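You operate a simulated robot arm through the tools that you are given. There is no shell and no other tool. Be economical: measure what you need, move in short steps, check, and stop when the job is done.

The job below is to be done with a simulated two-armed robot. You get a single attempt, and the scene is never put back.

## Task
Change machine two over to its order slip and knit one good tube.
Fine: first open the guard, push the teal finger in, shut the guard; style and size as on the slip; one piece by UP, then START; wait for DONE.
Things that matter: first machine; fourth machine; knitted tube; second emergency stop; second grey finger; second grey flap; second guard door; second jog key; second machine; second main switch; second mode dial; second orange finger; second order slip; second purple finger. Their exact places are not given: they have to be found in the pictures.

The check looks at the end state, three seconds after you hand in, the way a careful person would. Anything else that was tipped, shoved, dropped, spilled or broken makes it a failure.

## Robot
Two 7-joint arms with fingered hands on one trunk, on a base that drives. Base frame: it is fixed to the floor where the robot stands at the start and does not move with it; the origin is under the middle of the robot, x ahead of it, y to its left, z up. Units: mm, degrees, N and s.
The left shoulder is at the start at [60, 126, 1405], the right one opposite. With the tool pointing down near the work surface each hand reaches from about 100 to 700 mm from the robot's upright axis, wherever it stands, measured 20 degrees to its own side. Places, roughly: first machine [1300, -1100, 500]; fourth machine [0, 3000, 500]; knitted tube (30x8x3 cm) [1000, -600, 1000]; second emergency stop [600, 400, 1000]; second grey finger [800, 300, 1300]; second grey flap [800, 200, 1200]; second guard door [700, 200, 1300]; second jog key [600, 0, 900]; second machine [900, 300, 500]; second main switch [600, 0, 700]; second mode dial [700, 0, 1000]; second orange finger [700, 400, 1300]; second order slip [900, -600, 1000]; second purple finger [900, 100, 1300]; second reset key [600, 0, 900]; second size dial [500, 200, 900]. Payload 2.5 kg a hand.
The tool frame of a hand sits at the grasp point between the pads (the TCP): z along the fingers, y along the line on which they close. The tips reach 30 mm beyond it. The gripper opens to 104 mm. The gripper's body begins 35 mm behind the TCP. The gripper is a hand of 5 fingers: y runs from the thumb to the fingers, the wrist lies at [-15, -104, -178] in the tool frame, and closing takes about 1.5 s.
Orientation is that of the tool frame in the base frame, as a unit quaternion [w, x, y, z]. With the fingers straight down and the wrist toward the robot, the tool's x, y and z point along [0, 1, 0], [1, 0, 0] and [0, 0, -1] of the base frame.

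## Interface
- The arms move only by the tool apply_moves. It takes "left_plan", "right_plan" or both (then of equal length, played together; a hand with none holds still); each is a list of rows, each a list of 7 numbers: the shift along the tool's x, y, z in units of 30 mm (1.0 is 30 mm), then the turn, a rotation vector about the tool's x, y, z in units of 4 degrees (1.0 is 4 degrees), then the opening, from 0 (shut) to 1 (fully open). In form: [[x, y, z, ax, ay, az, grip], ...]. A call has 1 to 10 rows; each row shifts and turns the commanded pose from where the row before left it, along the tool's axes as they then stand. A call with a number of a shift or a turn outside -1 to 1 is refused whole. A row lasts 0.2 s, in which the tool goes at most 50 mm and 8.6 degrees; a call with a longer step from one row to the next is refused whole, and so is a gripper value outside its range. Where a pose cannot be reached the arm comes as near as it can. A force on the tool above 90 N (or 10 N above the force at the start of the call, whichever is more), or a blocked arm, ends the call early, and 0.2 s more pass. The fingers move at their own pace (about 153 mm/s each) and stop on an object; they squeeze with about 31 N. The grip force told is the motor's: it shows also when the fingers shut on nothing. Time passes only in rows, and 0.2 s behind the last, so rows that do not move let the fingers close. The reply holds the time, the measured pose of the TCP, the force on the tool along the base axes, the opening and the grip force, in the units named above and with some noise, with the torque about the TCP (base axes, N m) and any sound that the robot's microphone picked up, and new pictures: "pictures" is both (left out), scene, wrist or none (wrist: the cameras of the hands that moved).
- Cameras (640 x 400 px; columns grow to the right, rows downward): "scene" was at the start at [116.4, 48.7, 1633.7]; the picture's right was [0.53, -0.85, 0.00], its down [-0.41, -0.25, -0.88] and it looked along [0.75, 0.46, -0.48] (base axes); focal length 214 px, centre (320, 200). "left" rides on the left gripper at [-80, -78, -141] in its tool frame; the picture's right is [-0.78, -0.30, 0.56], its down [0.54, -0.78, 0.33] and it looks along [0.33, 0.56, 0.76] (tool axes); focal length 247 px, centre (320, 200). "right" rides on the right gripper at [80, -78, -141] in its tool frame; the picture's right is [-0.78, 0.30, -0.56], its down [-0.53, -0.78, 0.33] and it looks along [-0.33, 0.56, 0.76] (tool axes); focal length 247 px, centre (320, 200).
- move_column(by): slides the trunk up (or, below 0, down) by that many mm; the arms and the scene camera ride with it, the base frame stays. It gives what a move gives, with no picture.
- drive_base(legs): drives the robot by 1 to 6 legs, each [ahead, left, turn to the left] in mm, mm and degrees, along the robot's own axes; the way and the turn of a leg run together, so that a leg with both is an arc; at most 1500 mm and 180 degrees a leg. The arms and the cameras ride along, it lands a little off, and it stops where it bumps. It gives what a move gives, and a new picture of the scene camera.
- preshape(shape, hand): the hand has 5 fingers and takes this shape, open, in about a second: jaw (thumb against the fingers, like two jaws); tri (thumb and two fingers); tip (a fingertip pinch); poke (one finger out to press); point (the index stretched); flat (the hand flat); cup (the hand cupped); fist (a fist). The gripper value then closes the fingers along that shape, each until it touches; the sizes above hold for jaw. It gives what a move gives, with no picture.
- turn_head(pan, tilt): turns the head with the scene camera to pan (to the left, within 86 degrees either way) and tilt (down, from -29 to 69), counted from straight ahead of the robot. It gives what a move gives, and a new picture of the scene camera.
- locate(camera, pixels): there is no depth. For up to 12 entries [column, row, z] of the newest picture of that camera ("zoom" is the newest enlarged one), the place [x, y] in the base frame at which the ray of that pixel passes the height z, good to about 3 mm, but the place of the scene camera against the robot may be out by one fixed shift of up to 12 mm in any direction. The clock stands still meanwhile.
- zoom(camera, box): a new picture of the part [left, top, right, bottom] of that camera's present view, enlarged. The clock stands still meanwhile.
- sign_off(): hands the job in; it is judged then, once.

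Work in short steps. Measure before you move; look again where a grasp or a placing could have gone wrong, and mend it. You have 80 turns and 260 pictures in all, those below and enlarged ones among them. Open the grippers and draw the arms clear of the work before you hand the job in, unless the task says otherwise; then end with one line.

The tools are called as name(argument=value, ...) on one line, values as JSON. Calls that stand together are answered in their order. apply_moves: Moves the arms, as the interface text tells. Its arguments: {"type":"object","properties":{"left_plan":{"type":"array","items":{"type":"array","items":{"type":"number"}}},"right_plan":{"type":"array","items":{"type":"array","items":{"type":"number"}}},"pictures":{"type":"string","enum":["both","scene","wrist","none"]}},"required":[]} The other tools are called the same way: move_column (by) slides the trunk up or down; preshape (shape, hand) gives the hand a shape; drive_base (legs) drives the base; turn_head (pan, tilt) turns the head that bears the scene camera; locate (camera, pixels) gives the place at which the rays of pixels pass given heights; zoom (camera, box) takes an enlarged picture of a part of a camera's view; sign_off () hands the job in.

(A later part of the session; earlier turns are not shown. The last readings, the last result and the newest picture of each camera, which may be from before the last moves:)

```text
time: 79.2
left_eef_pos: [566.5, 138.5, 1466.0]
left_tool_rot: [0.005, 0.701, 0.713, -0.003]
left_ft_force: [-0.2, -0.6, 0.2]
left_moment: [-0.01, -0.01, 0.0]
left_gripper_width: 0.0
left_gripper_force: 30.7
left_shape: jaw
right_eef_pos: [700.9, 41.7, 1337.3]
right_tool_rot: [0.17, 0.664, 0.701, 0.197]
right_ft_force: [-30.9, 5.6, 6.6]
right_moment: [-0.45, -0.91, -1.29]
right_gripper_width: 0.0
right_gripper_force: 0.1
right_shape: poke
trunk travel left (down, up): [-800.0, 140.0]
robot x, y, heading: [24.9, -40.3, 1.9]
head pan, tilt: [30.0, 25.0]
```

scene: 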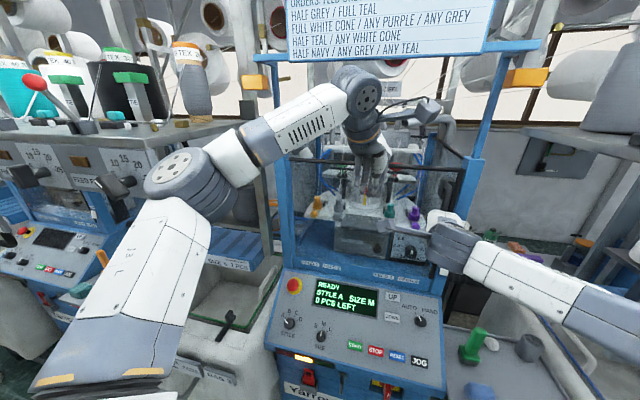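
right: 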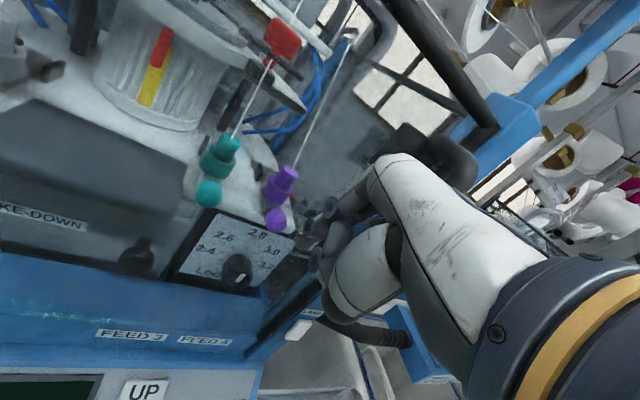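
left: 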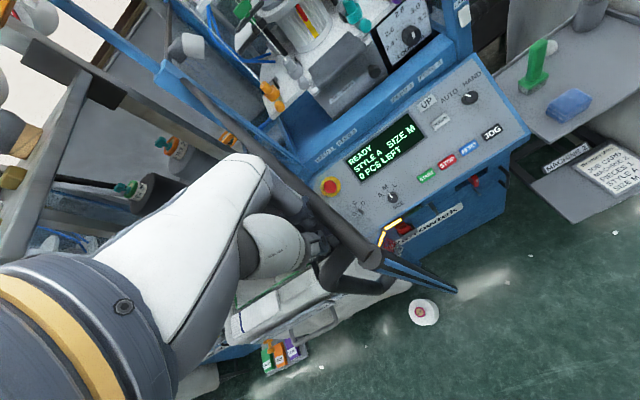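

31 N resistance: the guard is shut. I retract both hands.

apply_moves(right_plan=[[-0.2, -0.8, -0.46, 0, 0, 0, 0], [-0.2, -0.8, -0.46, 0, 0, 0, 0], [0, -0.8, -0.46, 0, 0, 0, 0], [0, -0.8, -0.46, 0, 0, 0, 0], [0, -0.8, -0.46, 0, 0, 0, 0], [0, -0.8, -0.46, 0, 0, 0, 0], [0, 0, 0, 0, 0, 0, 0]], left_plan=[[0, -0.7, -0.5, 0, 0, 0, 0], [0, -0.8, -0.5, 0, 0, 0, 0], [0, -0.8, -0.5, 0, 0, 0, 0], [0, -0.8, -0.5, 0, 0, 0, 0], [0, -0.8, -0.3, 0, 0, 0, 0], [0, -0.8, 0, 0, 0, 0, 0], [0, 0, 0, 0, 0, 0, 0]], pictures="none")

drive_base(legs=[[-40, 0, 14.7]])

turn_head(pan=0, tilt=35)

zoom(camera="scene", box=[220, 50, 440, 250])

```text
time: 80.8
left_eef_pos: [434.7, 145.0, 1531.4]
left_tool_rot: [0.005, 0.701, 0.713, -0.008]
left_ft_force: [-0.6, -0.9, -0.1]
left_moment: [0.0, 0.04, 0.0]
left_gripper_width: 0.0
left_gripper_force: 31.1
left_shape: jaw
right_eef_pos: [545.2, 30.0, 1334.3]
right_tool_rot: [0.166, 0.661, 0.706, 0.194]
right_ft_force: [5.1, 37.9, 4.0]
right_moment: [-1.31, 0.1, 0.73]
right_gripper_width: 0.0
right_gripper_force: 0.2
right_shape: poke
trunk travel left (down, up): [-800.0, 140.0]
robot x, y, heading: [24.8, -39.9, 1.8]
head pan, tilt: [30.0, 25.0]
```

```text
time: 82.1
left_eef_pos: [337.7, 228.8, 1532.3]
left_tool_rot: [0.003, 0.606, 0.795, -0.006]
left_ft_force: [0.5, 0.5, 1.5]
left_moment: [0.0, 0.02, -0.01]
left_gripper_width: 0.0
left_gripper_force: 31.3
left_shape: jaw
right_eef_pos: [478.3, 141.6, 1336.4]
right_tool_rot: [0.144, 0.574, 0.777, 0.213]
right_ft_force: [0.6, 0.0, 0.3]
right_moment: [-0.01, -0.02, -0.02]
right_gripper_width: 0.0
right_gripper_force: 0.1
right_shape: poke
trunk travel left (down, up): [-800.0, 140.0]
robot x, y, heading: [-14.9, -46.7, 16.7]
head pan, tilt: [30.0, 25.0]
```

scene: 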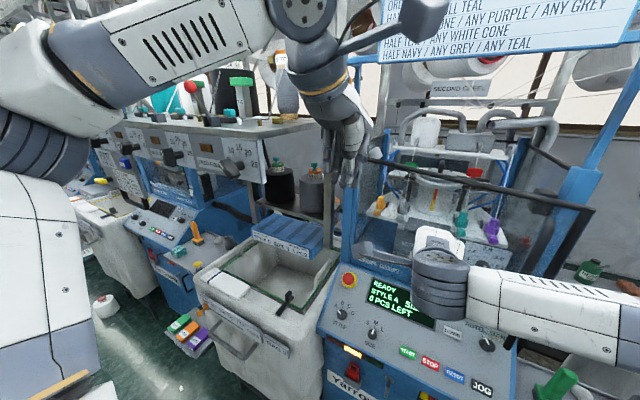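

```text
time: 83.0
left_eef_pos: [337.1, 227.9, 1532.4]
left_tool_rot: [0.003, 0.605, 0.796, -0.006]
left_ft_force: [0.3, 0.1, 0.6]
left_moment: [0.06, 0.04, 0.0]
left_gripper_width: 0.0
left_gripper_force: 30.8
left_shape: jaw
right_eef_pos: [478.1, 140.8, 1335.2]
right_tool_rot: [0.143, 0.574, 0.778, 0.214]
right_ft_force: [1.3, 0.5, -0.5]
right_moment: [-0.01, 0.02, 0.03]
right_gripper_width: 0.0
right_gripper_force: 0.1
right_shape: poke
trunk travel left (down, up): [-800.0, 140.0]
robot x, y, heading: [-17.2, -48.6, 16.6]
head pan, tilt: [0.0, 35.0]
```

scene: 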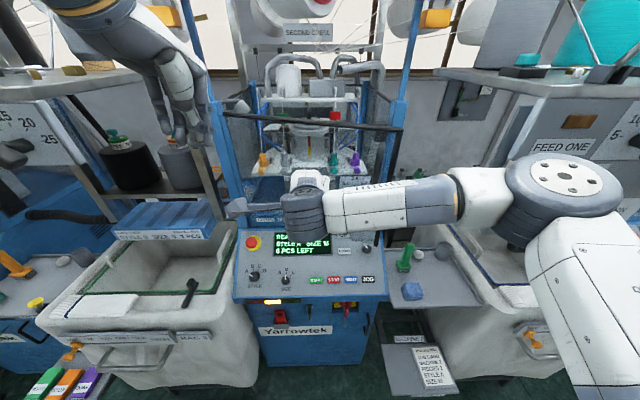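

```text
2.00 times, centred on (330, 150) of scene
```

zoom: 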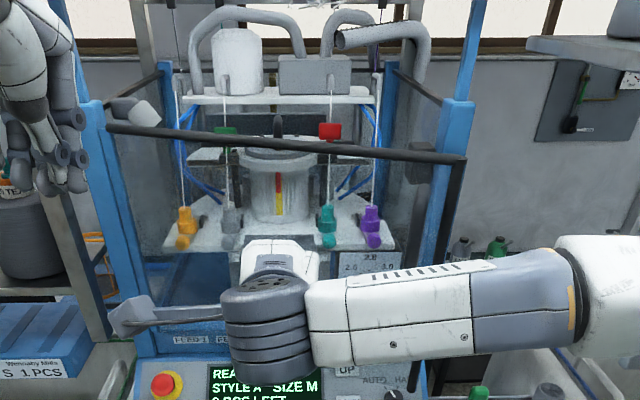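

The right hand hooked the handle on the way out and re-opened the door slightly. I shift it left of the handle and push the panel closed again at v≈−100.

apply_moves(right_plan=[[-0.83, 0, 0, 0, 0, 0, 0], [-0.83, 0, 0, 0, 0, 0, 0], [-0.83, 0, 0, 0, 0, 0, 0], [-0.83, 0, 0, 0, 0, 0, 0], [0, 0.76, 0.44, 0, 0, 0, 0], [0, 0.76, 0.44, 0, 0, 0, 0], [0, 0.76, 0.44, 0, 0, 0, 0], [0, 0.76, 0.44, 0, 0, 0, 0], [0, 0.76, 0.44, 0, 0, 0, 0], [0, 0.76, 0.44, 0, 0, 0, 0]], pictures="wrist")

apply_moves(right_plan=[[0, 0.35, 0.2, 0, 0, 0, 0], [0, 0.35, 0.2, 0, 0, 0, 0], [0, 0.35, 0.2, 0, 0, 0, 0], [0, 0, 0, 0, 0, 0, 0], [0, 0, 0, 0, 0, 0, 0]], pictures="both")

```text
time: 85.2
left_eef_pos: [337.6, 229.0, 1531.3]
left_tool_rot: [0.002, 0.605, 0.796, -0.005]
left_ft_force: [1.2, -0.2, -0.7]
left_moment: [0.03, 0.02, -0.02]
left_gripper_width: 0.0
left_gripper_force: 31.0
left_shape: jaw
right_eef_pos: [660.8, 95.2, 1330.8]
right_tool_rot: [0.143, 0.574, 0.778, 0.213]
right_ft_force: [-0.3, 0.2, -0.4]
right_moment: [0.03, -0.01, 0.04]
right_gripper_width: 0.1
right_gripper_force: 0.1
right_shape: poke
trunk travel left (down, up): [-800.0, 140.0]
robot x, y, heading: [-13.8, -44.2, 16.4]
head pan, tilt: [0.0, 35.0]
```

right: 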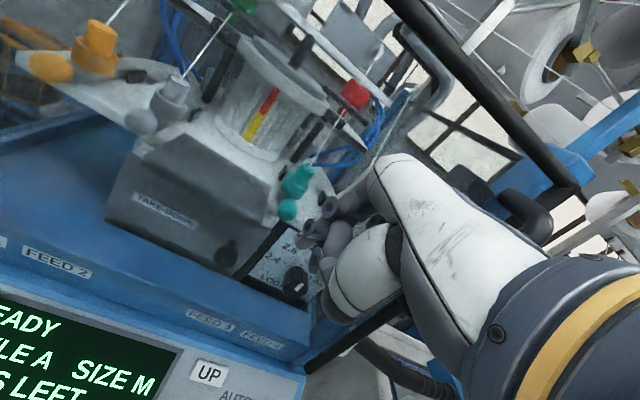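

```text
time: 86.4
left_eef_pos: [336.1, 228.3, 1532.0]
left_tool_rot: [0.003, 0.605, 0.796, -0.005]
left_ft_force: [0.3, 0.5, -0.9]
left_moment: [-0.02, -0.01, 0.03]
left_gripper_width: 0.1
left_gripper_force: 31.1
left_shape: jaw
right_eef_pos: [694.0, 105.2, 1333.1]
right_tool_rot: [0.144, 0.574, 0.777, 0.214]
right_ft_force: [-3.2, -2.0, 0.8]
right_moment: [0.07, -0.09, -0.03]
right_gripper_width: 0.2
right_gripper_force: 0.1
right_shape: poke
trunk travel left (down, up): [-800.0, 140.0]
robot x, y, heading: [-12.6, -47.1, 16.5]
head pan, tilt: [0.0, 35.0]
```

scene: 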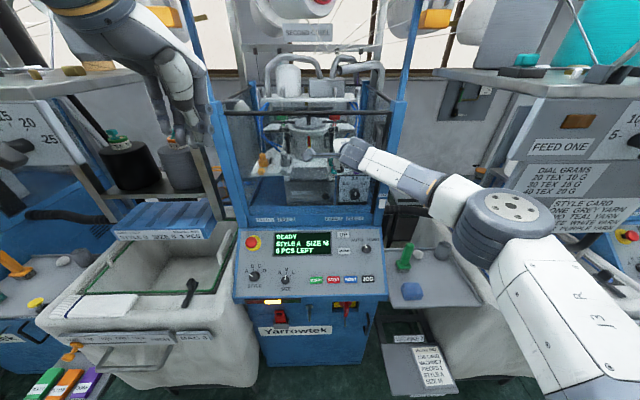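
right: 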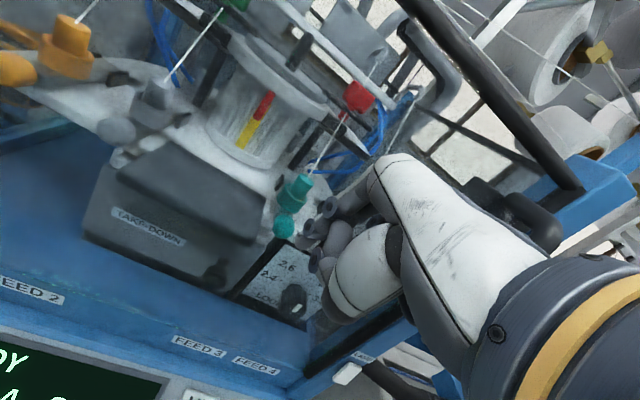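

apply_moves(right_plan=[[0, 0.35, 0.2, 0, 0, 0, 0], [0, 0.35, 0.2, 0, 0, 0, 0], [0, 0.3, 0.17, 0, 0, 0, 0], [0, 0, 0, 0, 0, 0, 0]], pictures="none")

apply_moves(right_plan=[[0.2, -0.8, -0.46, 0, 0, 0, 0], [0.2, -0.8, -0.46, 0, 0, 0, 0], [0.2, -0.8, -0.46, 0, 0, 0, 0], [0, -0.8, -0.46, 0, 0, 0, 0], [0, -0.8, -0.46, 0, 0, 0, 0], [0, -0.8, -0.46, 0, 0, 0, 0], [0, -0.8, -0.46, 0, 0, 0, 0], [0, 0, 0, 0, 0, 0, 0]], pictures="scene")

zoom(camera="scene", box=[220, 50, 440, 250])

```text
time: 87.4
left_eef_pos: [319.3, 221.9, 1538.9]
left_tool_rot: [0.006, 0.605, 0.796, 0.001]
left_ft_force: [0.8, 0.7, -0.8]
left_moment: [0.0, -0.02, 0.03]
left_gripper_width: 0.2
left_gripper_force: 30.9
left_shape: jaw
right_eef_pos: [709.5, 110.7, 1340.3]
right_tool_rot: [0.145, 0.574, 0.776, 0.214]
right_ft_force: [-79.4, -25.5, 1.0]
right_moment: [0.49, -1.41, -1.35]
right_gripper_width: 0.2
right_gripper_force: 0.1
right_shape: poke
trunk travel left (down, up): [-800.0, 140.0]
robot x, y, heading: [-11.9, -45.8, 16.8]
head pan, tilt: [0.0, 35.0]
```

```text
time: 89.2
left_eef_pos: [337.8, 228.1, 1532.6]
left_tool_rot: [0.002, 0.605, 0.796, -0.005]
left_ft_force: [-0.4, 0.4, -0.1]
left_moment: [-0.04, -0.02, 0.01]
left_gripper_width: 0.2
left_gripper_force: 30.8
left_shape: jaw
right_eef_pos: [533.1, 72.0, 1333.4]
right_tool_rot: [0.144, 0.574, 0.777, 0.213]
right_ft_force: [0.3, 0.3, -0.4]
right_moment: [0.0, -0.01, 0.0]
right_gripper_width: 0.2
right_gripper_force: 0.1
right_shape: poke
trunk travel left (down, up): [-800.0, 140.0]
robot x, y, heading: [-15.7, -44.1, 16.6]
head pan, tilt: [0.0, 35.0]
```

scene: 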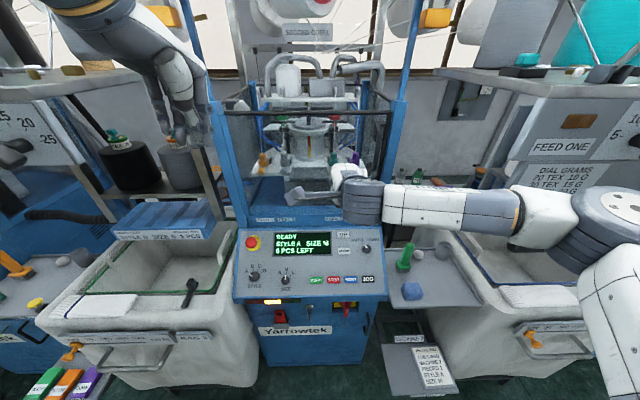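

```text
2.00 times, centred on (330, 150) of scene
```

zoom: 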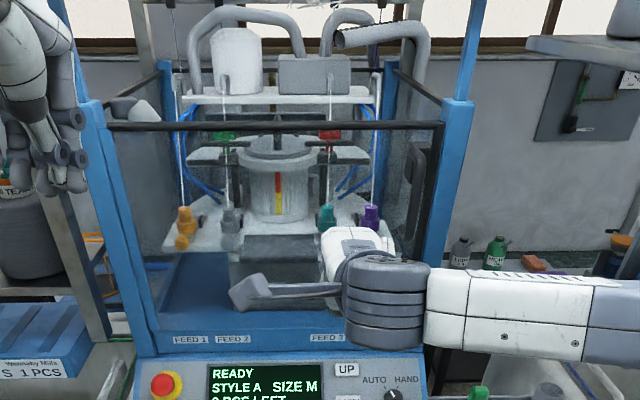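

The guard is shut (bar level, aligned with the post). Now I measure the panel with fresh left-camera and scene pictures.

apply_moves(right_plan=[[-0.6, -0.87, -0.5, 0, 0, 0, 0], [-0.6, -0.87, -0.5, 0, 0, 0, 0], [-0.6, -0.6, -0.5, 0, 0, 0, 0], [0, 0, 0, 0, 0, 0, 0]], left_plan=[[0, 0, 0, 0, 0, 0, 1], [0, 0, 0, 0, 0, 0, 1], [0, 0, 0, 0, 0, 0, 1], [0, 0, 0, 0, 0, 0, 1]], pictures="both")

zoom(camera="scene", box=[230, 220, 390, 320])

zoom(camera="left", box=[290, 100, 610, 300])

```text
time: 90.2
left_eef_pos: [338.0, 228.8, 1532.5]
left_tool_rot: [0.002, 0.605, 0.796, -0.005]
left_ft_force: [-0.1, 0.2, -0.6]
left_moment: [-0.01, 0.04, -0.01]
left_gripper_width: 103.8
left_gripper_force: 0.0
left_shape: jaw
right_eef_pos: [471.9, -3.9, 1337.2]
right_tool_rot: [0.144, 0.575, 0.777, 0.213]
right_ft_force: [-0.2, -0.4, 0.1]
right_moment: [0.0, 0.01, -0.01]
right_gripper_width: 0.1
right_gripper_force: 0.1
right_shape: poke
trunk travel left (down, up): [-800.0, 140.0]
robot x, y, heading: [-16.7, -45.6, 16.3]
head pan, tilt: [0.0, 35.0]
```

scene: 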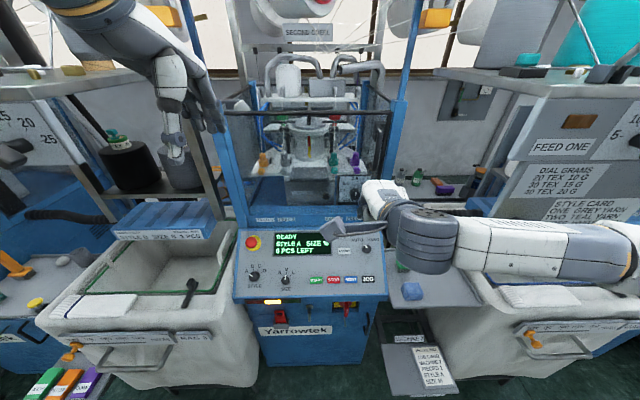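
right: 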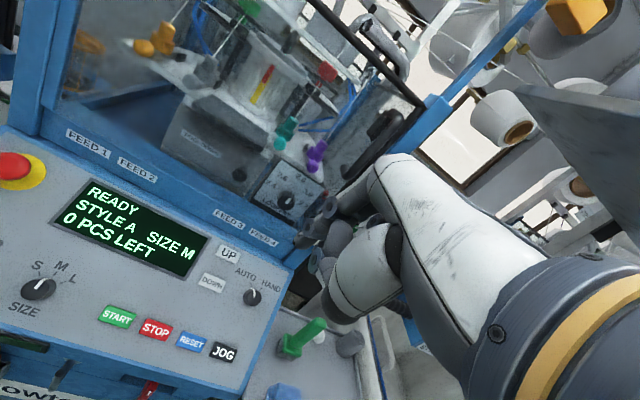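
left: 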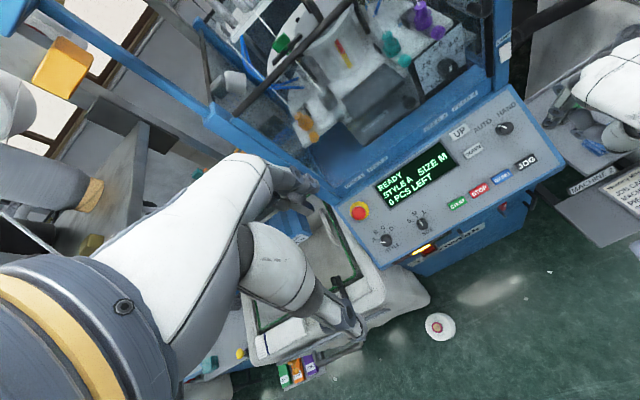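

```text
4.00 times, centred on (310, 270) of scene
```

zoom: 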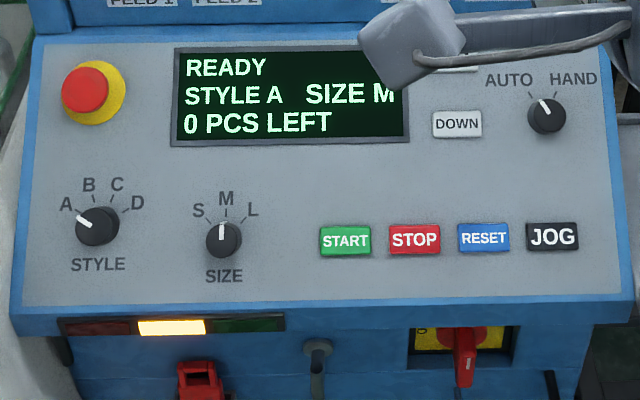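

```text
2.00 times, centred on (450, 200) of left
```

zoom: 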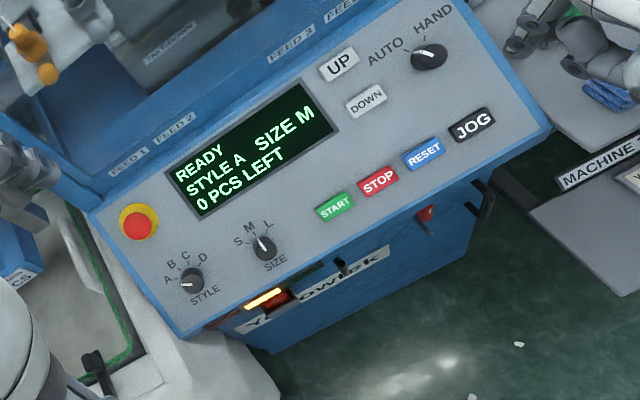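

locate(camera="left", pixels=[[385.5, 241, 1000], [385.5, 241, 950], [422, 224.5, 1000], [422, 224.5, 950], [457, 203, 1000], [457, 203, 950], [459.5, 131.5, 1050], [459.5, 131.5, 1000], [526.5, 162.5, 1000], [526.5, 162.5, 950]])

locate(camera="right", pixels=[[38, 288, 1000], [38, 288, 950], [118, 316, 1000], [118, 316, 950], [228, 254, 1050], [228, 254, 1000], [223, 351, 1000], [223, 351, 950]])

locate(camera="scene", pixels=[[254.2, 276.5, 950], [286, 280, 950], [316, 280, 950], [368, 279, 950], [345.6, 234, 1020], [254, 276.5, 1000]])

```text
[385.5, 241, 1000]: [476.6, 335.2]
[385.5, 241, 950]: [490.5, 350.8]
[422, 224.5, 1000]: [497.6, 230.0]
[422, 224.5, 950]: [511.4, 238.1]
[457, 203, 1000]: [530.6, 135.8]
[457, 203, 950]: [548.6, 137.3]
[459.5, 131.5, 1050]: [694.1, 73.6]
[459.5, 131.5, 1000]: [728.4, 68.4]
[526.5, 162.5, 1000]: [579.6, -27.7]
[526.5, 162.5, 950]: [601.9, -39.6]
```

```text
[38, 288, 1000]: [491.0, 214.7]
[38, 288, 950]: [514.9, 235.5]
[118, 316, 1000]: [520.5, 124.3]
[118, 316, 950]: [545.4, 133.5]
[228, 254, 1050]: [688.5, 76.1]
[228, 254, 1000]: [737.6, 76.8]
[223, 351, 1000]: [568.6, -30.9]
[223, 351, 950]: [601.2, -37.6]
```

```text
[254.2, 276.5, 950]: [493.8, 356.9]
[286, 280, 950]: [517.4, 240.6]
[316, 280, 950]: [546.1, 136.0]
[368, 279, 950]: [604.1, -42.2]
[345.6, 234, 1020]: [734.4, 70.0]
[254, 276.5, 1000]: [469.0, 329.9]
```

Panel slope is ~35°; style knob top ≈ (486,347,965), size knob ≈ (511,237,955), START ≈ (553,138,940), UP ≈ (707,74,1031). I pitch the left hand by 35° and come down above the style knob.

apply_moves(left_plan=[[0, 0, 0, -0.97, 0, 0, 0.7], [0, 0, 0, -0.97, 0, 0, 0.7], [0, 0, 0, -0.97, 0, 0, 0.7], [0, 0, 0, -0.97, 0, 0, 0.7], [0, 0, 0, -0.97, 0, 0, 0.7], [0, 0, 0, -0.97, 0, 0, 0.7], [0, 0, 0, -0.97, 0, 0, 0.7], [0, 0, 0, -0.97, 0, 0, 0.7], [0, 0, 0, -0.97, 0, 0, 0.7], [0.15, -0.38, 0.95, 0, 0, 0, 0.7]], pictures="none")

apply_moves(left_plan=[[0.15, -0.38, 0.96, 0, 0, 0, 0.7], [0.15, -0.38, 0.96, 0, 0, 0, 0.7], [0.15, -0.38, 0.96, 0, 0, 0, 0.7], [0.15, -0.38, 0.96, 0, 0, 0, 0.7], [0.15, -0.38, 0.96, 0, 0, 0, 0.7], [0.15, -0.38, 0.96, 0, 0, 0, 0.7], [0.15, -0.38, 0.96, 0, 0, 0, 0.7], [0.15, -0.38, 0.96, 0, 0, 0, 0.7], [0.15, -0.38, 0.96, 0, 0, 0, 0.7], [0, 0, 0, 0, 0, 0, 0.7]], pictures="both")

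```text
time: 91.7
left_eef_pos: [353.1, 230.3, 1471.9]
left_tool_rot: [0.067, 0.602, 0.79, 0.096]
left_ft_force: [-0.6, -1.3, 0.2]
left_moment: [-0.02, -0.03, 0.0]
left_gripper_width: 72.8
left_gripper_force: 0.0
left_shape: jaw
right_eef_pos: [471.2, -2.7, 1339.2]
right_tool_rot: [0.143, 0.574, 0.777, 0.214]
right_ft_force: [0.1, -0.1, -0.4]
right_moment: [0.03, 0.0, 0.0]
right_gripper_width: 0.0
right_gripper_force: 0.0
right_shape: poke
trunk travel left (down, up): [-800.0, 140.0]
robot x, y, heading: [-17.3, -46.8, 16.5]
head pan, tilt: [0.0, 35.0]
stopped in row 7 (left hand): the arm was blocked; the commanded pose is now the measured one
```

```text
time: 93.9
left_eef_pos: [308.3, 261.4, 1200.8]
left_tool_rot: [0.067, 0.602, 0.789, 0.099]
left_ft_force: [1.1, 0.3, 0.1]
left_moment: [0.01, 0.01, 0.0]
left_gripper_width: 73.1
left_gripper_force: 0.1
left_shape: jaw
left hand out of reach, approached as far as the arm can: row 7
right_eef_pos: [471.6, -3.2, 1338.2]
right_tool_rot: [0.144, 0.574, 0.777, 0.215]
right_ft_force: [0.1, 0.0, 0.5]
right_moment: [0.02, 0.02, 0.01]
right_gripper_width: 0.0
right_gripper_force: 0.1
right_shape: poke
trunk travel left (down, up): [-800.0, 140.0]
robot x, y, heading: [-14.1, -48.1, 16.6]
head pan, tilt: [0.0, 35.0]
```

scene: 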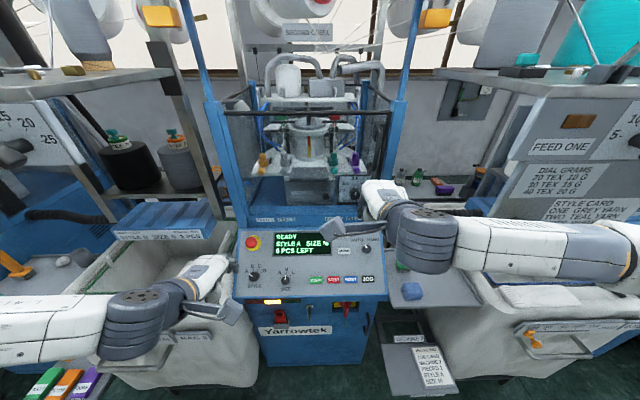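
left: 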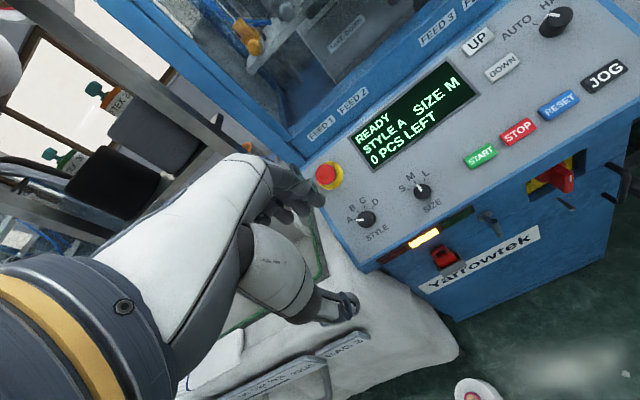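

The pitch got only to ~14° before being blocked; here lower down I try adding the remaining 21°.

apply_moves(left_plan=[[0, 0.5, 0, -0.9, 0, 0, 0.7], [0, 0.5, 0, -0.9, 0, 0, 0.7], [0, 0.5, 0, -0.9, 0, 0, 0.7], [0, 0.5, 0, -0.9, 0, 0, 0.7], [0, 0.5, 0, -0.9, 0, 0, 0.7], [0, 0.5, 0, -0.9, 0, 0, 0.7], [0, 0, 0, 0, 0, 0, 0.7]], pictures="both")

```text
time: 95.5
left_eef_pos: [385.0, 285.5, 1233.8]
left_tool_rot: [0.18, 0.578, 0.757, 0.245]
left_ft_force: [-0.3, 0.9, -0.1]
left_moment: [0.03, -0.01, 0.01]
left_gripper_width: 73.2
left_gripper_force: 0.1
left_shape: jaw
right_eef_pos: [471.7, -2.5, 1338.5]
right_tool_rot: [0.143, 0.574, 0.777, 0.214]
right_ft_force: [-1.0, -0.3, -0.6]
right_moment: [-0.01, -0.02, 0.0]
right_gripper_width: 0.0
right_gripper_force: 0.1
right_shape: poke
trunk travel left (down, up): [-800.0, 140.0]
robot x, y, heading: [-15.6, -47.4, 16.2]
head pan, tilt: [0.0, 35.0]
```

scene: 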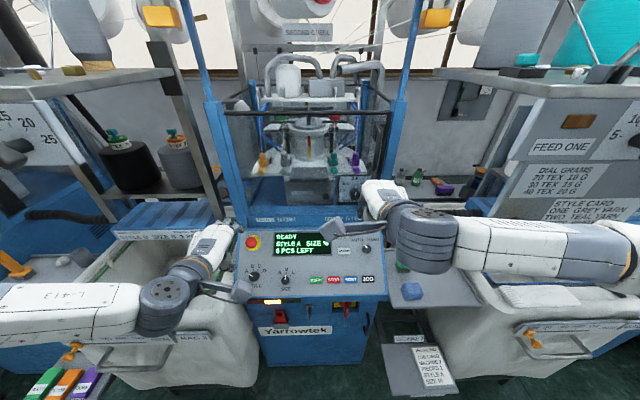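
left: 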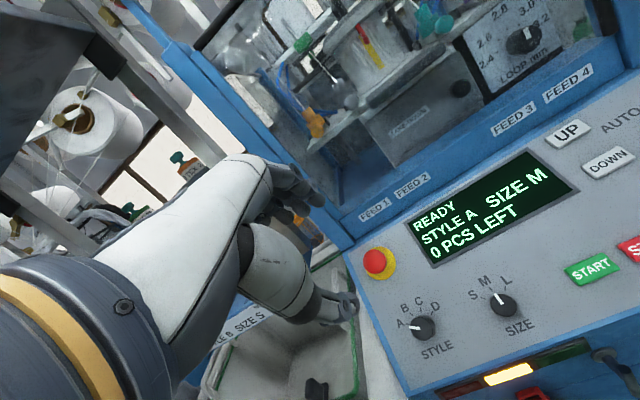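

locate(camera="left", pixels=[[424, 325, 965], [424, 325, 955], [503, 303, 955]])

apply_moves(left_plan=[[0.14, -0.29, 0.87, 0, 0, 0, 0.7], [0.14, -0.29, 0.87, 0, 0, 0, 0.7], [0.14, -0.29, 0.87, 0, 0, 0, 0.7], [0.14, -0.29, 0.87, 0, 0, 0, 0.7], [0.14, -0.29, 0.87, 0, 0, 0, 0.7], [0.14, -0.29, 0.87, 0, 0, 0, 0.7], [0, 0, 0, 0, 0, 0, 0.7]], pictures="both")

```text
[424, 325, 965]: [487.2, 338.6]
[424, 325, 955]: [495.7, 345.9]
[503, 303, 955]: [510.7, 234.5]
```

```text
time: 97.1
left_eef_pos: [406.6, 339.6, 1143.7]
left_tool_rot: [0.18, 0.579, 0.757, 0.244]
left_ft_force: [0.2, -0.4, -0.9]
left_moment: [0.03, 0.01, 0.01]
left_gripper_width: 73.1
left_gripper_force: 0.0
left_shape: jaw
left hand out of reach, approached as far as the arm can: row 4, 5, 6
right_eef_pos: [472.2, -2.6, 1337.4]
right_tool_rot: [0.143, 0.574, 0.778, 0.213]
right_ft_force: [-0.1, 0.0, 0.1]
right_moment: [0.02, -0.04, -0.02]
right_gripper_width: 0.1
right_gripper_force: 0.0
right_shape: poke
trunk travel left (down, up): [-800.0, 140.0]
robot x, y, heading: [-17.3, -47.6, 16.3]
head pan, tilt: [0.0, 35.0]
```

scene: 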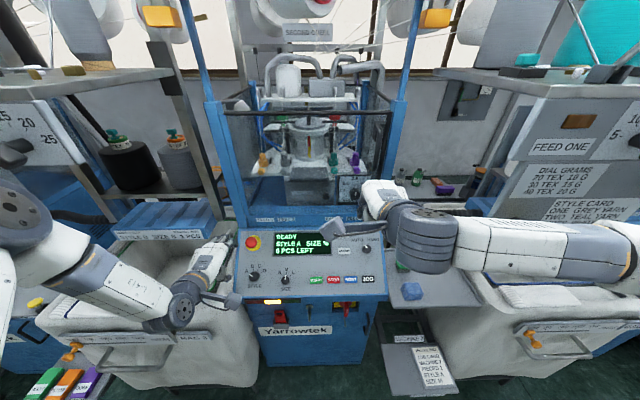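
left: 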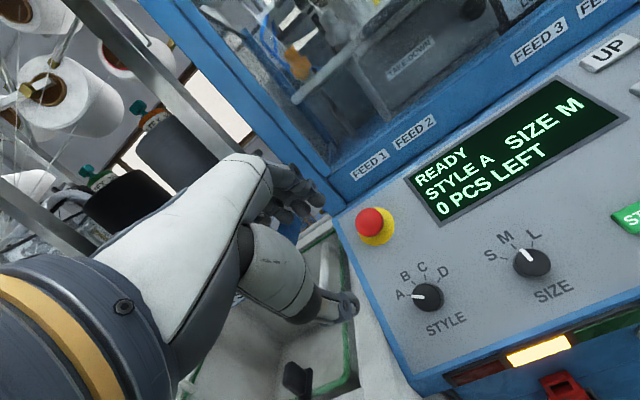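

At this height the wrist limit bites. I raise the left hand and lower the trunk so the forearms come in flatter.

apply_moves(left_plan=[[-0.1, 0.4, -0.85, 0, 0, 0, 0.7], [-0.1, 0.4, -0.85, 0, 0, 0, 0.7], [-0.1, 0.4, -0.85, 0, 0, 0, 0.7], [-0.1, 0.4, -0.85, 0, 0, 0, 0.7], [-0.1, 0.4, -0.85, 0, 0, 0, 0.7], [-0.1, 0.4, -0.85, 0, 0, 0, 0.7], [-0.1, 0.4, -0.85, 0, 0, 0, 0.7], [-0.1, 0.4, -0.85, 0, 0, 0, 0.7], [0, 0, 0, 0, 0, 0, 0.7]], pictures="none")

move_column(by=-260)

turn_head(pan=10, tilt=25)

```text
time: 99.1
left_eef_pos: [376.7, 304.6, 1364.0]
left_tool_rot: [0.18, 0.578, 0.757, 0.245]
left_ft_force: [0.4, -0.1, -0.8]
left_moment: [0.02, -0.01, 0.01]
left_gripper_width: 73.1
left_gripper_force: 0.1
left_shape: jaw
right_eef_pos: [472.3, -3.5, 1337.1]
right_tool_rot: [0.143, 0.574, 0.777, 0.214]
right_ft_force: [0.0, -0.6, -0.9]
right_moment: [0.01, 0.01, 0.01]
right_gripper_width: 0.0
right_gripper_force: 0.0
right_shape: poke
trunk travel left (down, up): [-800.0, 140.0]
robot x, y, heading: [-11.6, -46.0, 16.5]
head pan, tilt: [0.0, 35.0]
```

```text
time: 101.7
left_eef_pos: [377.2, 303.3, 1104.4]
left_tool_rot: [0.179, 0.578, 0.757, 0.245]
left_ft_force: [-0.6, -0.5, 0.4]
left_moment: [0.0, 0.0, 0.01]
left_gripper_width: 73.2
left_gripper_force: 0.0
left_shape: jaw
right_eef_pos: [472.0, -4.2, 1077.4]
right_tool_rot: [0.143, 0.574, 0.777, 0.215]
right_ft_force: [-0.5, 0.0, -0.3]
right_moment: [0.02, 0.01, 0.0]
right_gripper_width: 0.0
right_gripper_force: 0.0
right_shape: poke
trunk travel left (down, up): [-540.0, 400.0]
robot x, y, heading: [-11.4, -48.4, 16.6]
head pan, tilt: [0.0, 35.0]
```

```text
time: 102.5
left_eef_pos: [378.4, 303.5, 1103.7]
left_tool_rot: [0.179, 0.578, 0.758, 0.245]
left_ft_force: [-0.9, 0.4, 0.3]
left_moment: [0.0, 0.01, 0.02]
left_gripper_width: 73.2
left_gripper_force: 0.1
left_shape: jaw
right_eef_pos: [473.0, -2.0, 1076.8]
right_tool_rot: [0.143, 0.575, 0.777, 0.214]
right_ft_force: [0.0, 0.1, -0.9]
right_moment: [0.02, 0.03, -0.01]
right_gripper_width: 0.1
right_gripper_force: 0.0
right_shape: poke
trunk travel left (down, up): [-540.0, 400.0]
robot x, y, heading: [-15.8, -44.4, 16.7]
head pan, tilt: [10.0, 25.0]
```

scene: 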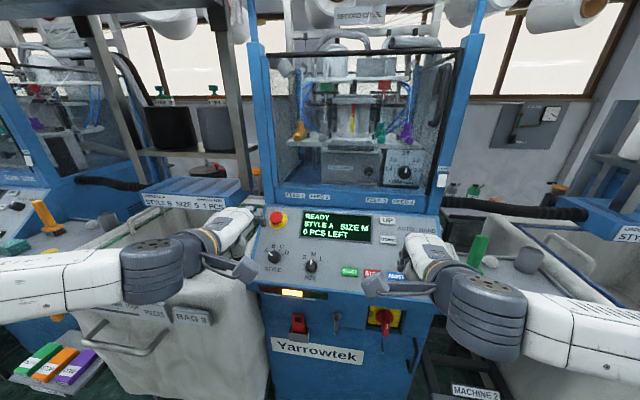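

apply_moves(left_plan=[[0.08, 0.17, 0.87, 0, 0, 0, 0.7], [0.08, 0.17, 0.87, 0, 0, 0, 0.7], [0.08, 0.17, 0.87, 0, 0, 0, 0.7], [0, 0, 0, 0, 0, 0, 0.7]], pictures="wrist")

zoom(camera="scene", box=[200, 180, 420, 320])

zoom(camera="left", box=[240, 140, 560, 400])

```text
time: 103.5
left_eef_pos: [430.8, 327.2, 1048.4]
left_tool_rot: [0.18, 0.579, 0.757, 0.244]
left_ft_force: [0.6, -0.4, 0.3]
left_moment: [0.02, -0.03, 0.01]
left_gripper_width: 72.8
left_gripper_force: 0.0
left_shape: jaw
right_eef_pos: [471.2, -3.1, 1079.1]
right_tool_rot: [0.144, 0.574, 0.777, 0.215]
right_ft_force: [-0.3, -0.5, 0.2]
right_moment: [-0.02, 0.0, 0.0]
right_gripper_width: 0.0
right_gripper_force: 0.0
right_shape: poke
trunk travel left (down, up): [-540.0, 400.0]
robot x, y, heading: [-16.3, -45.2, 16.7]
head pan, tilt: [10.0, 25.0]
```

left: 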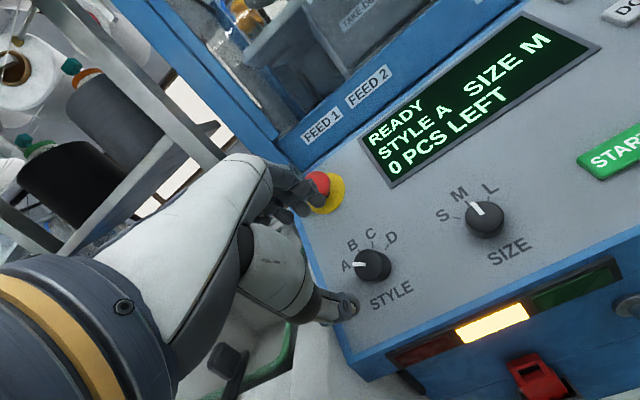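

```text
2.86 times, centred on (310, 250) of scene
```

zoom: 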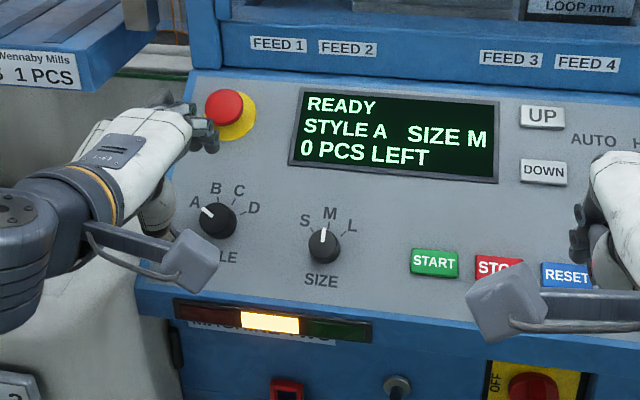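

```text
1.54 times, centred on (400, 270) of left
```

zoom: 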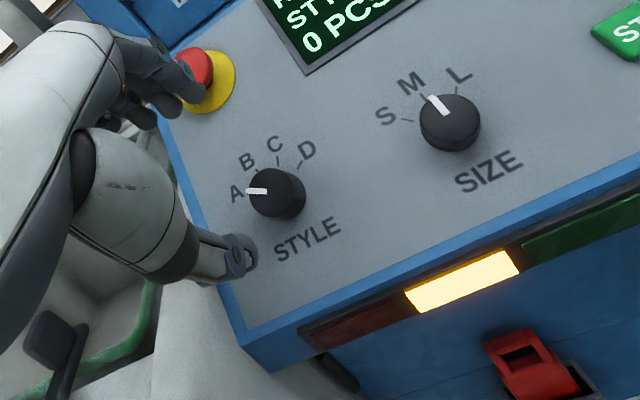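

locate(camera="left", pixels=[[373, 265, 965], [373, 265, 955], [318, 184, 1040], [318, 184, 1020], [484, 217, 955]])

locate(camera="scene", pixels=[[274, 256, 965], [274, 256, 955], [311, 265, 955]])

```text
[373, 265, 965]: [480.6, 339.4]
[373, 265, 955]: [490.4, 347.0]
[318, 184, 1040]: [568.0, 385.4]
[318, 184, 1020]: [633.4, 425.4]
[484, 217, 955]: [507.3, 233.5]
```

```text
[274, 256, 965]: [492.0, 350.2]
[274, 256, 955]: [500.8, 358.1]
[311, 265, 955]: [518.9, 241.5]
```

Knob centre ≈ (565,189) in machine axes; the TCP is exactly on the knob's axis, 90 mm out. I pre-turn the hand −40° about its axis and go down 60 mm.

apply_moves(left_plan=[[0, 0, 0, 0, 0, -1, 0.7], [0, 0, 0, 0, 0, -1, 0.7], [0, 0, 0, 0, 0, -1, 0.7], [0, 0, 0, 0, 0, -1, 0.7], [0, 0, 0, 0, 0, -1, 0.7], [0, 0, 0, 0, 0, -1, 0.7], [0, 0, 0, 0, 0, -1, 0.7], [0, 0, 0, 0, 0, -1, 0.7], [0, 0, 0, 0, 0, -1, 0.7], [0, 0, 0, 0, 0, -1, 0.7]], pictures="none")

apply_moves(left_plan=[[0, 0, 0.8, 0, 0, 0, 0.7], [0, 0, 0.8, 0, 0, 0, 0.7], [0, 0, 0, 0, 0, 0, 0.7]], pictures="both")

zoom(camera="left", box=[200, 120, 520, 380])

zoom(camera="scene", box=[200, 180, 420, 320])

```text
time: 105.7
left_eef_pos: [432.5, 326.7, 1048.5]
left_tool_rot: [0.252, 0.283, 0.91, 0.168]
left_ft_force: [0.4, -0.4, 0.1]
left_moment: [0.02, 0.01, -0.02]
left_gripper_width: 73.3
left_gripper_force: 0.1
left_shape: jaw
right_eef_pos: [472.0, -4.0, 1078.7]
right_tool_rot: [0.143, 0.573, 0.778, 0.214]
right_ft_force: [-0.1, 0.7, -0.1]
right_moment: [-0.01, 0.02, -0.01]
right_gripper_width: 0.0
right_gripper_force: 0.0
right_shape: poke
trunk travel left (down, up): [-540.0, 400.0]
robot x, y, heading: [-13.0, -44.7, 16.4]
head pan, tilt: [10.0, 25.0]
```

```text
time: 106.5
left_eef_pos: [458.3, 335.4, 1007.7]
left_tool_rot: [0.253, 0.285, 0.909, 0.167]
left_ft_force: [0.2, 0.2, 0.6]
left_moment: [-0.02, 0.0, 0.01]
left_gripper_width: 73.4
left_gripper_force: 0.0
left_shape: jaw
right_eef_pos: [471.9, -3.6, 1077.8]
right_tool_rot: [0.143, 0.574, 0.777, 0.214]
right_ft_force: [-0.5, -0.7, -0.1]
right_moment: [0.02, -0.02, 0.01]
right_gripper_width: 0.1
right_gripper_force: 0.0
right_shape: poke
trunk travel left (down, up): [-540.0, 400.0]
robot x, y, heading: [-16.3, -49.0, 16.4]
head pan, tilt: [10.0, 25.0]
```

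scene: 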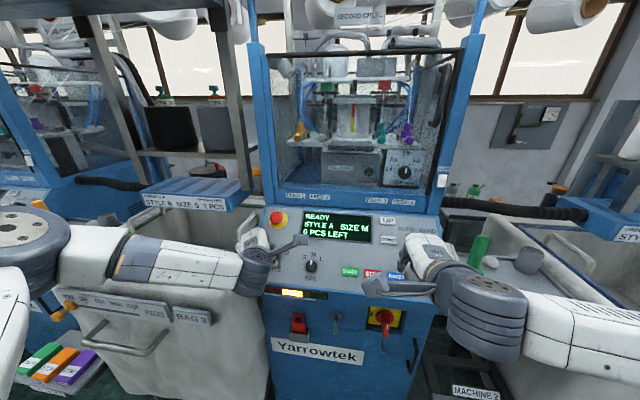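
left: 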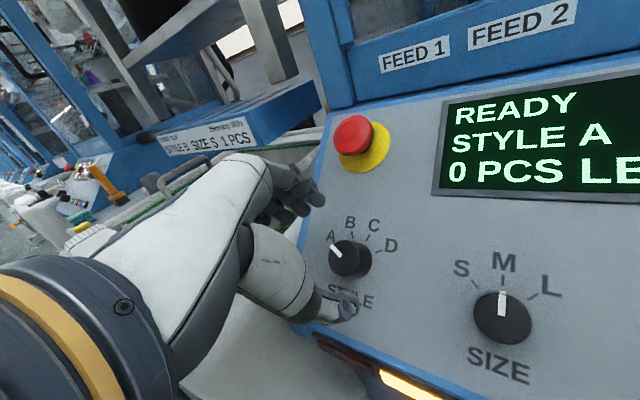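

```text
1.54 times, centred on (360, 250) of left
```

zoom: 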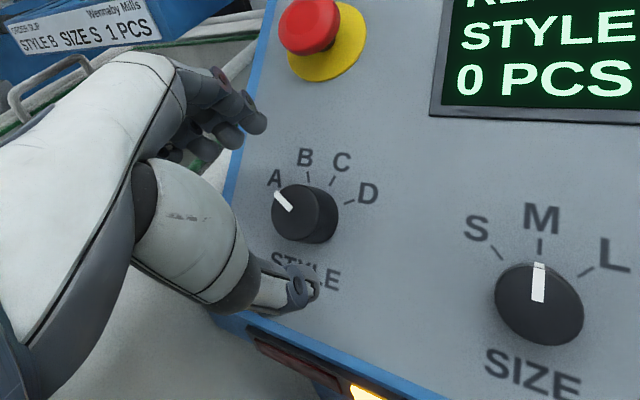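

```text
2.86 times, centred on (310, 250) of scene
```

zoom: 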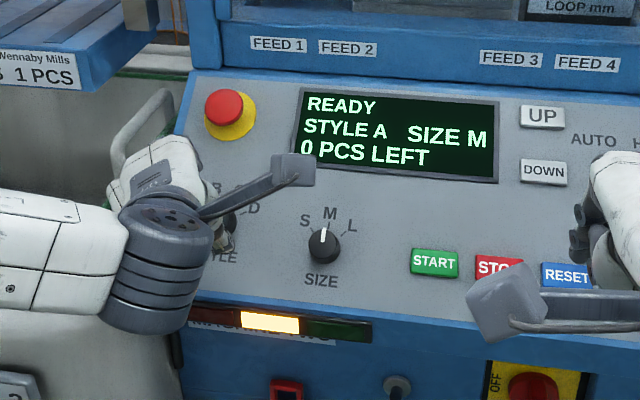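

The axis passes within ~5 mm of the knob centre. I correct and descend the last 42 mm, then grip.

apply_moves(left_plan=[[0.17, -0.08, 0.4, 0, 0, 0, 0.7], [0, 0, 0.5, 0, 0, 0, 0.7], [0, 0, 0.45, 0, 0, 0, 0.7], [0, 0, 0, 0, 0, 0, 0.7]], pictures="none")

zoom(camera="left", box=[200, 120, 520, 380])

apply_moves(left_plan=[[0, 0, 0, 0, 0, 0, 0.3], [0, 0, 0, 0, 0, 0, 0.1], [0, 0, 0, 0, 0, 0, 0.1], [0, 0, 0, 0, 0, 0, 0.1]], pictures="wrist")

zoom(camera="left", box=[200, 120, 520, 380])

```text
time: 107.5
left_eef_pos: [477.8, 342.9, 973.4]
left_tool_rot: [0.252, 0.285, 0.909, 0.169]
left_ft_force: [0.4, -0.1, 0.3]
left_moment: [-0.01, 0.0, 0.03]
left_gripper_width: 73.0
left_gripper_force: 0.0
left_shape: jaw
right_eef_pos: [470.8, -2.5, 1077.2]
right_tool_rot: [0.143, 0.574, 0.777, 0.214]
right_ft_force: [0.3, 0.1, 0.3]
right_moment: [-0.02, 0.0, 0.02]
right_gripper_width: 0.0
right_gripper_force: 0.1
right_shape: poke
trunk travel left (down, up): [-540.0, 400.0]
robot x, y, heading: [-14.3, -43.1, 16.4]
head pan, tilt: [10.0, 25.0]
```

```text
1.54 times, centred on (360, 250) of left
```

zoom: 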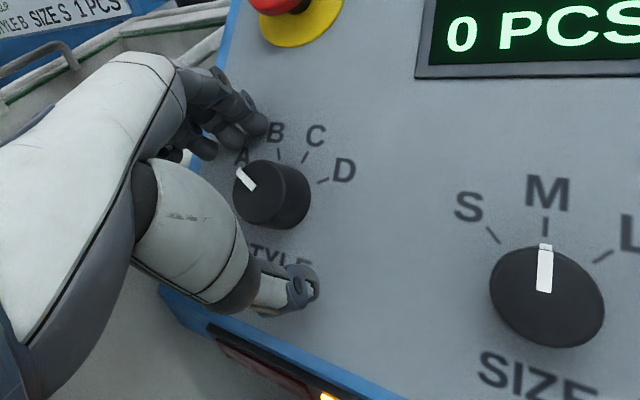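

```text
time: 108.5
left_eef_pos: [477.5, 342.8, 972.0]
left_tool_rot: [0.252, 0.285, 0.909, 0.168]
left_ft_force: [-1.8, -3.3, -3.1]
left_moment: [-0.01, 0.02, -0.04]
left_gripper_width: 25.4
left_gripper_force: 31.0
left_shape: jaw
right_eef_pos: [471.9, -3.5, 1078.6]
right_tool_rot: [0.143, 0.574, 0.777, 0.214]
right_ft_force: [0.2, 0.2, 0.2]
right_moment: [-0.01, -0.04, 0.04]
right_gripper_width: 0.0
right_gripper_force: 0.1
right_shape: poke
trunk travel left (down, up): [-540.0, 400.0]
robot x, y, heading: [-12.4, -45.1, 16.6]
head pan, tilt: [10.0, 25.0]
```

left: 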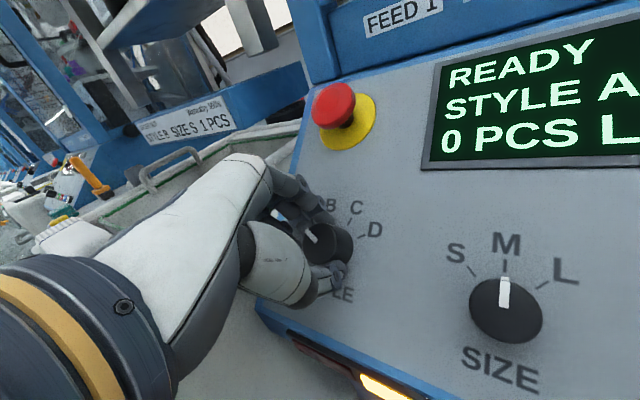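

```text
1.54 times, centred on (360, 250) of left
```

zoom: 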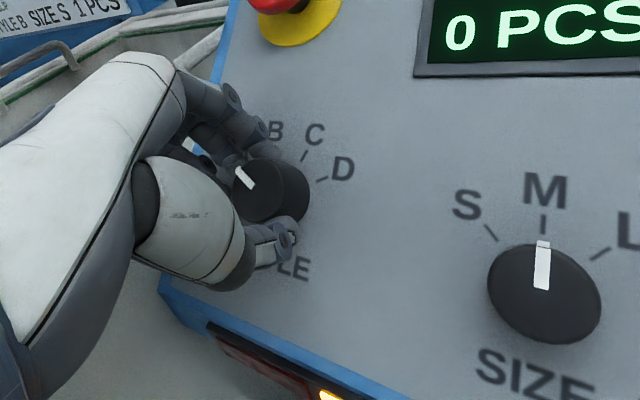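

The knob is gripped (25 mm wide). I turn clockwise 40° and look at the display.

apply_moves(left_plan=[[0, 0, 0, 0, 0, 1, 0.1], [0, 0, 0, 0, 0, 1, 0.1], [0, 0, 0, 0, 0, 1, 0.1], [0, 0, 0, 0, 0, 1, 0.1], [0, 0, 0, 0, 0, 1, 0.1], [0, 0, 0, 0, 0, 1, 0.1], [0, 0, 0, 0, 0, 1, 0.1], [0, 0, 0, 0, 0, 1, 0.1], [0, 0, 0, 0, 0, 1, 0.1], [0, 0, 0, 0, 0, 1, 0.1]], pictures="none")

zoom(camera="scene", box=[200, 180, 420, 320])

zoom(camera="left", box=[200, 120, 520, 380])

```text
time: 110.7
left_eef_pos: [474.8, 342.0, 972.2]
left_tool_rot: [0.178, 0.578, 0.758, 0.245]
left_ft_force: [4.5, 1.3, -7.0]
left_moment: [0.06, -0.07, 0.01]
left_gripper_width: 24.7
left_gripper_force: 30.5
left_shape: jaw
right_eef_pos: [472.2, -1.3, 1076.9]
right_tool_rot: [0.143, 0.574, 0.777, 0.214]
right_ft_force: [0.6, -0.5, 0.4]
right_moment: [0.0, 0.02, -0.02]
right_gripper_width: 0.0
right_gripper_force: 0.1
right_shape: poke
trunk travel left (down, up): [-540.0, 400.0]
robot x, y, heading: [-14.2, -42.2, 16.6]
head pan, tilt: [10.0, 25.0]
```

```text
2.86 times, centred on (310, 250) of scene
```

zoom: 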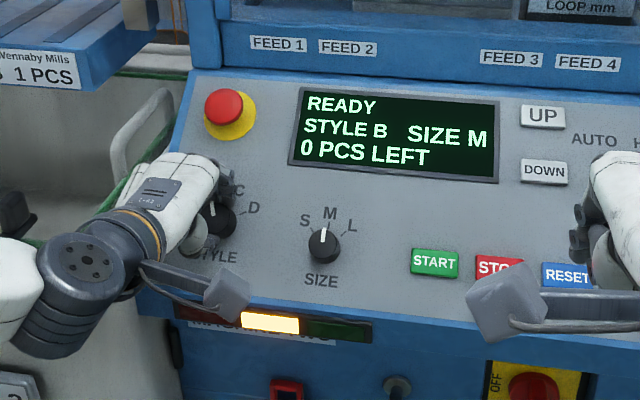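

```text
1.54 times, centred on (360, 250) of left
```

zoom: 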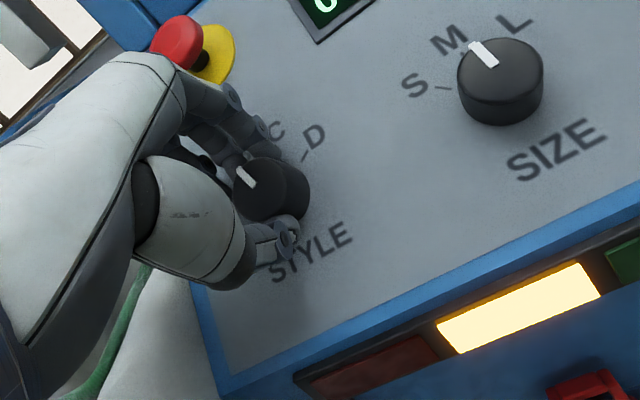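

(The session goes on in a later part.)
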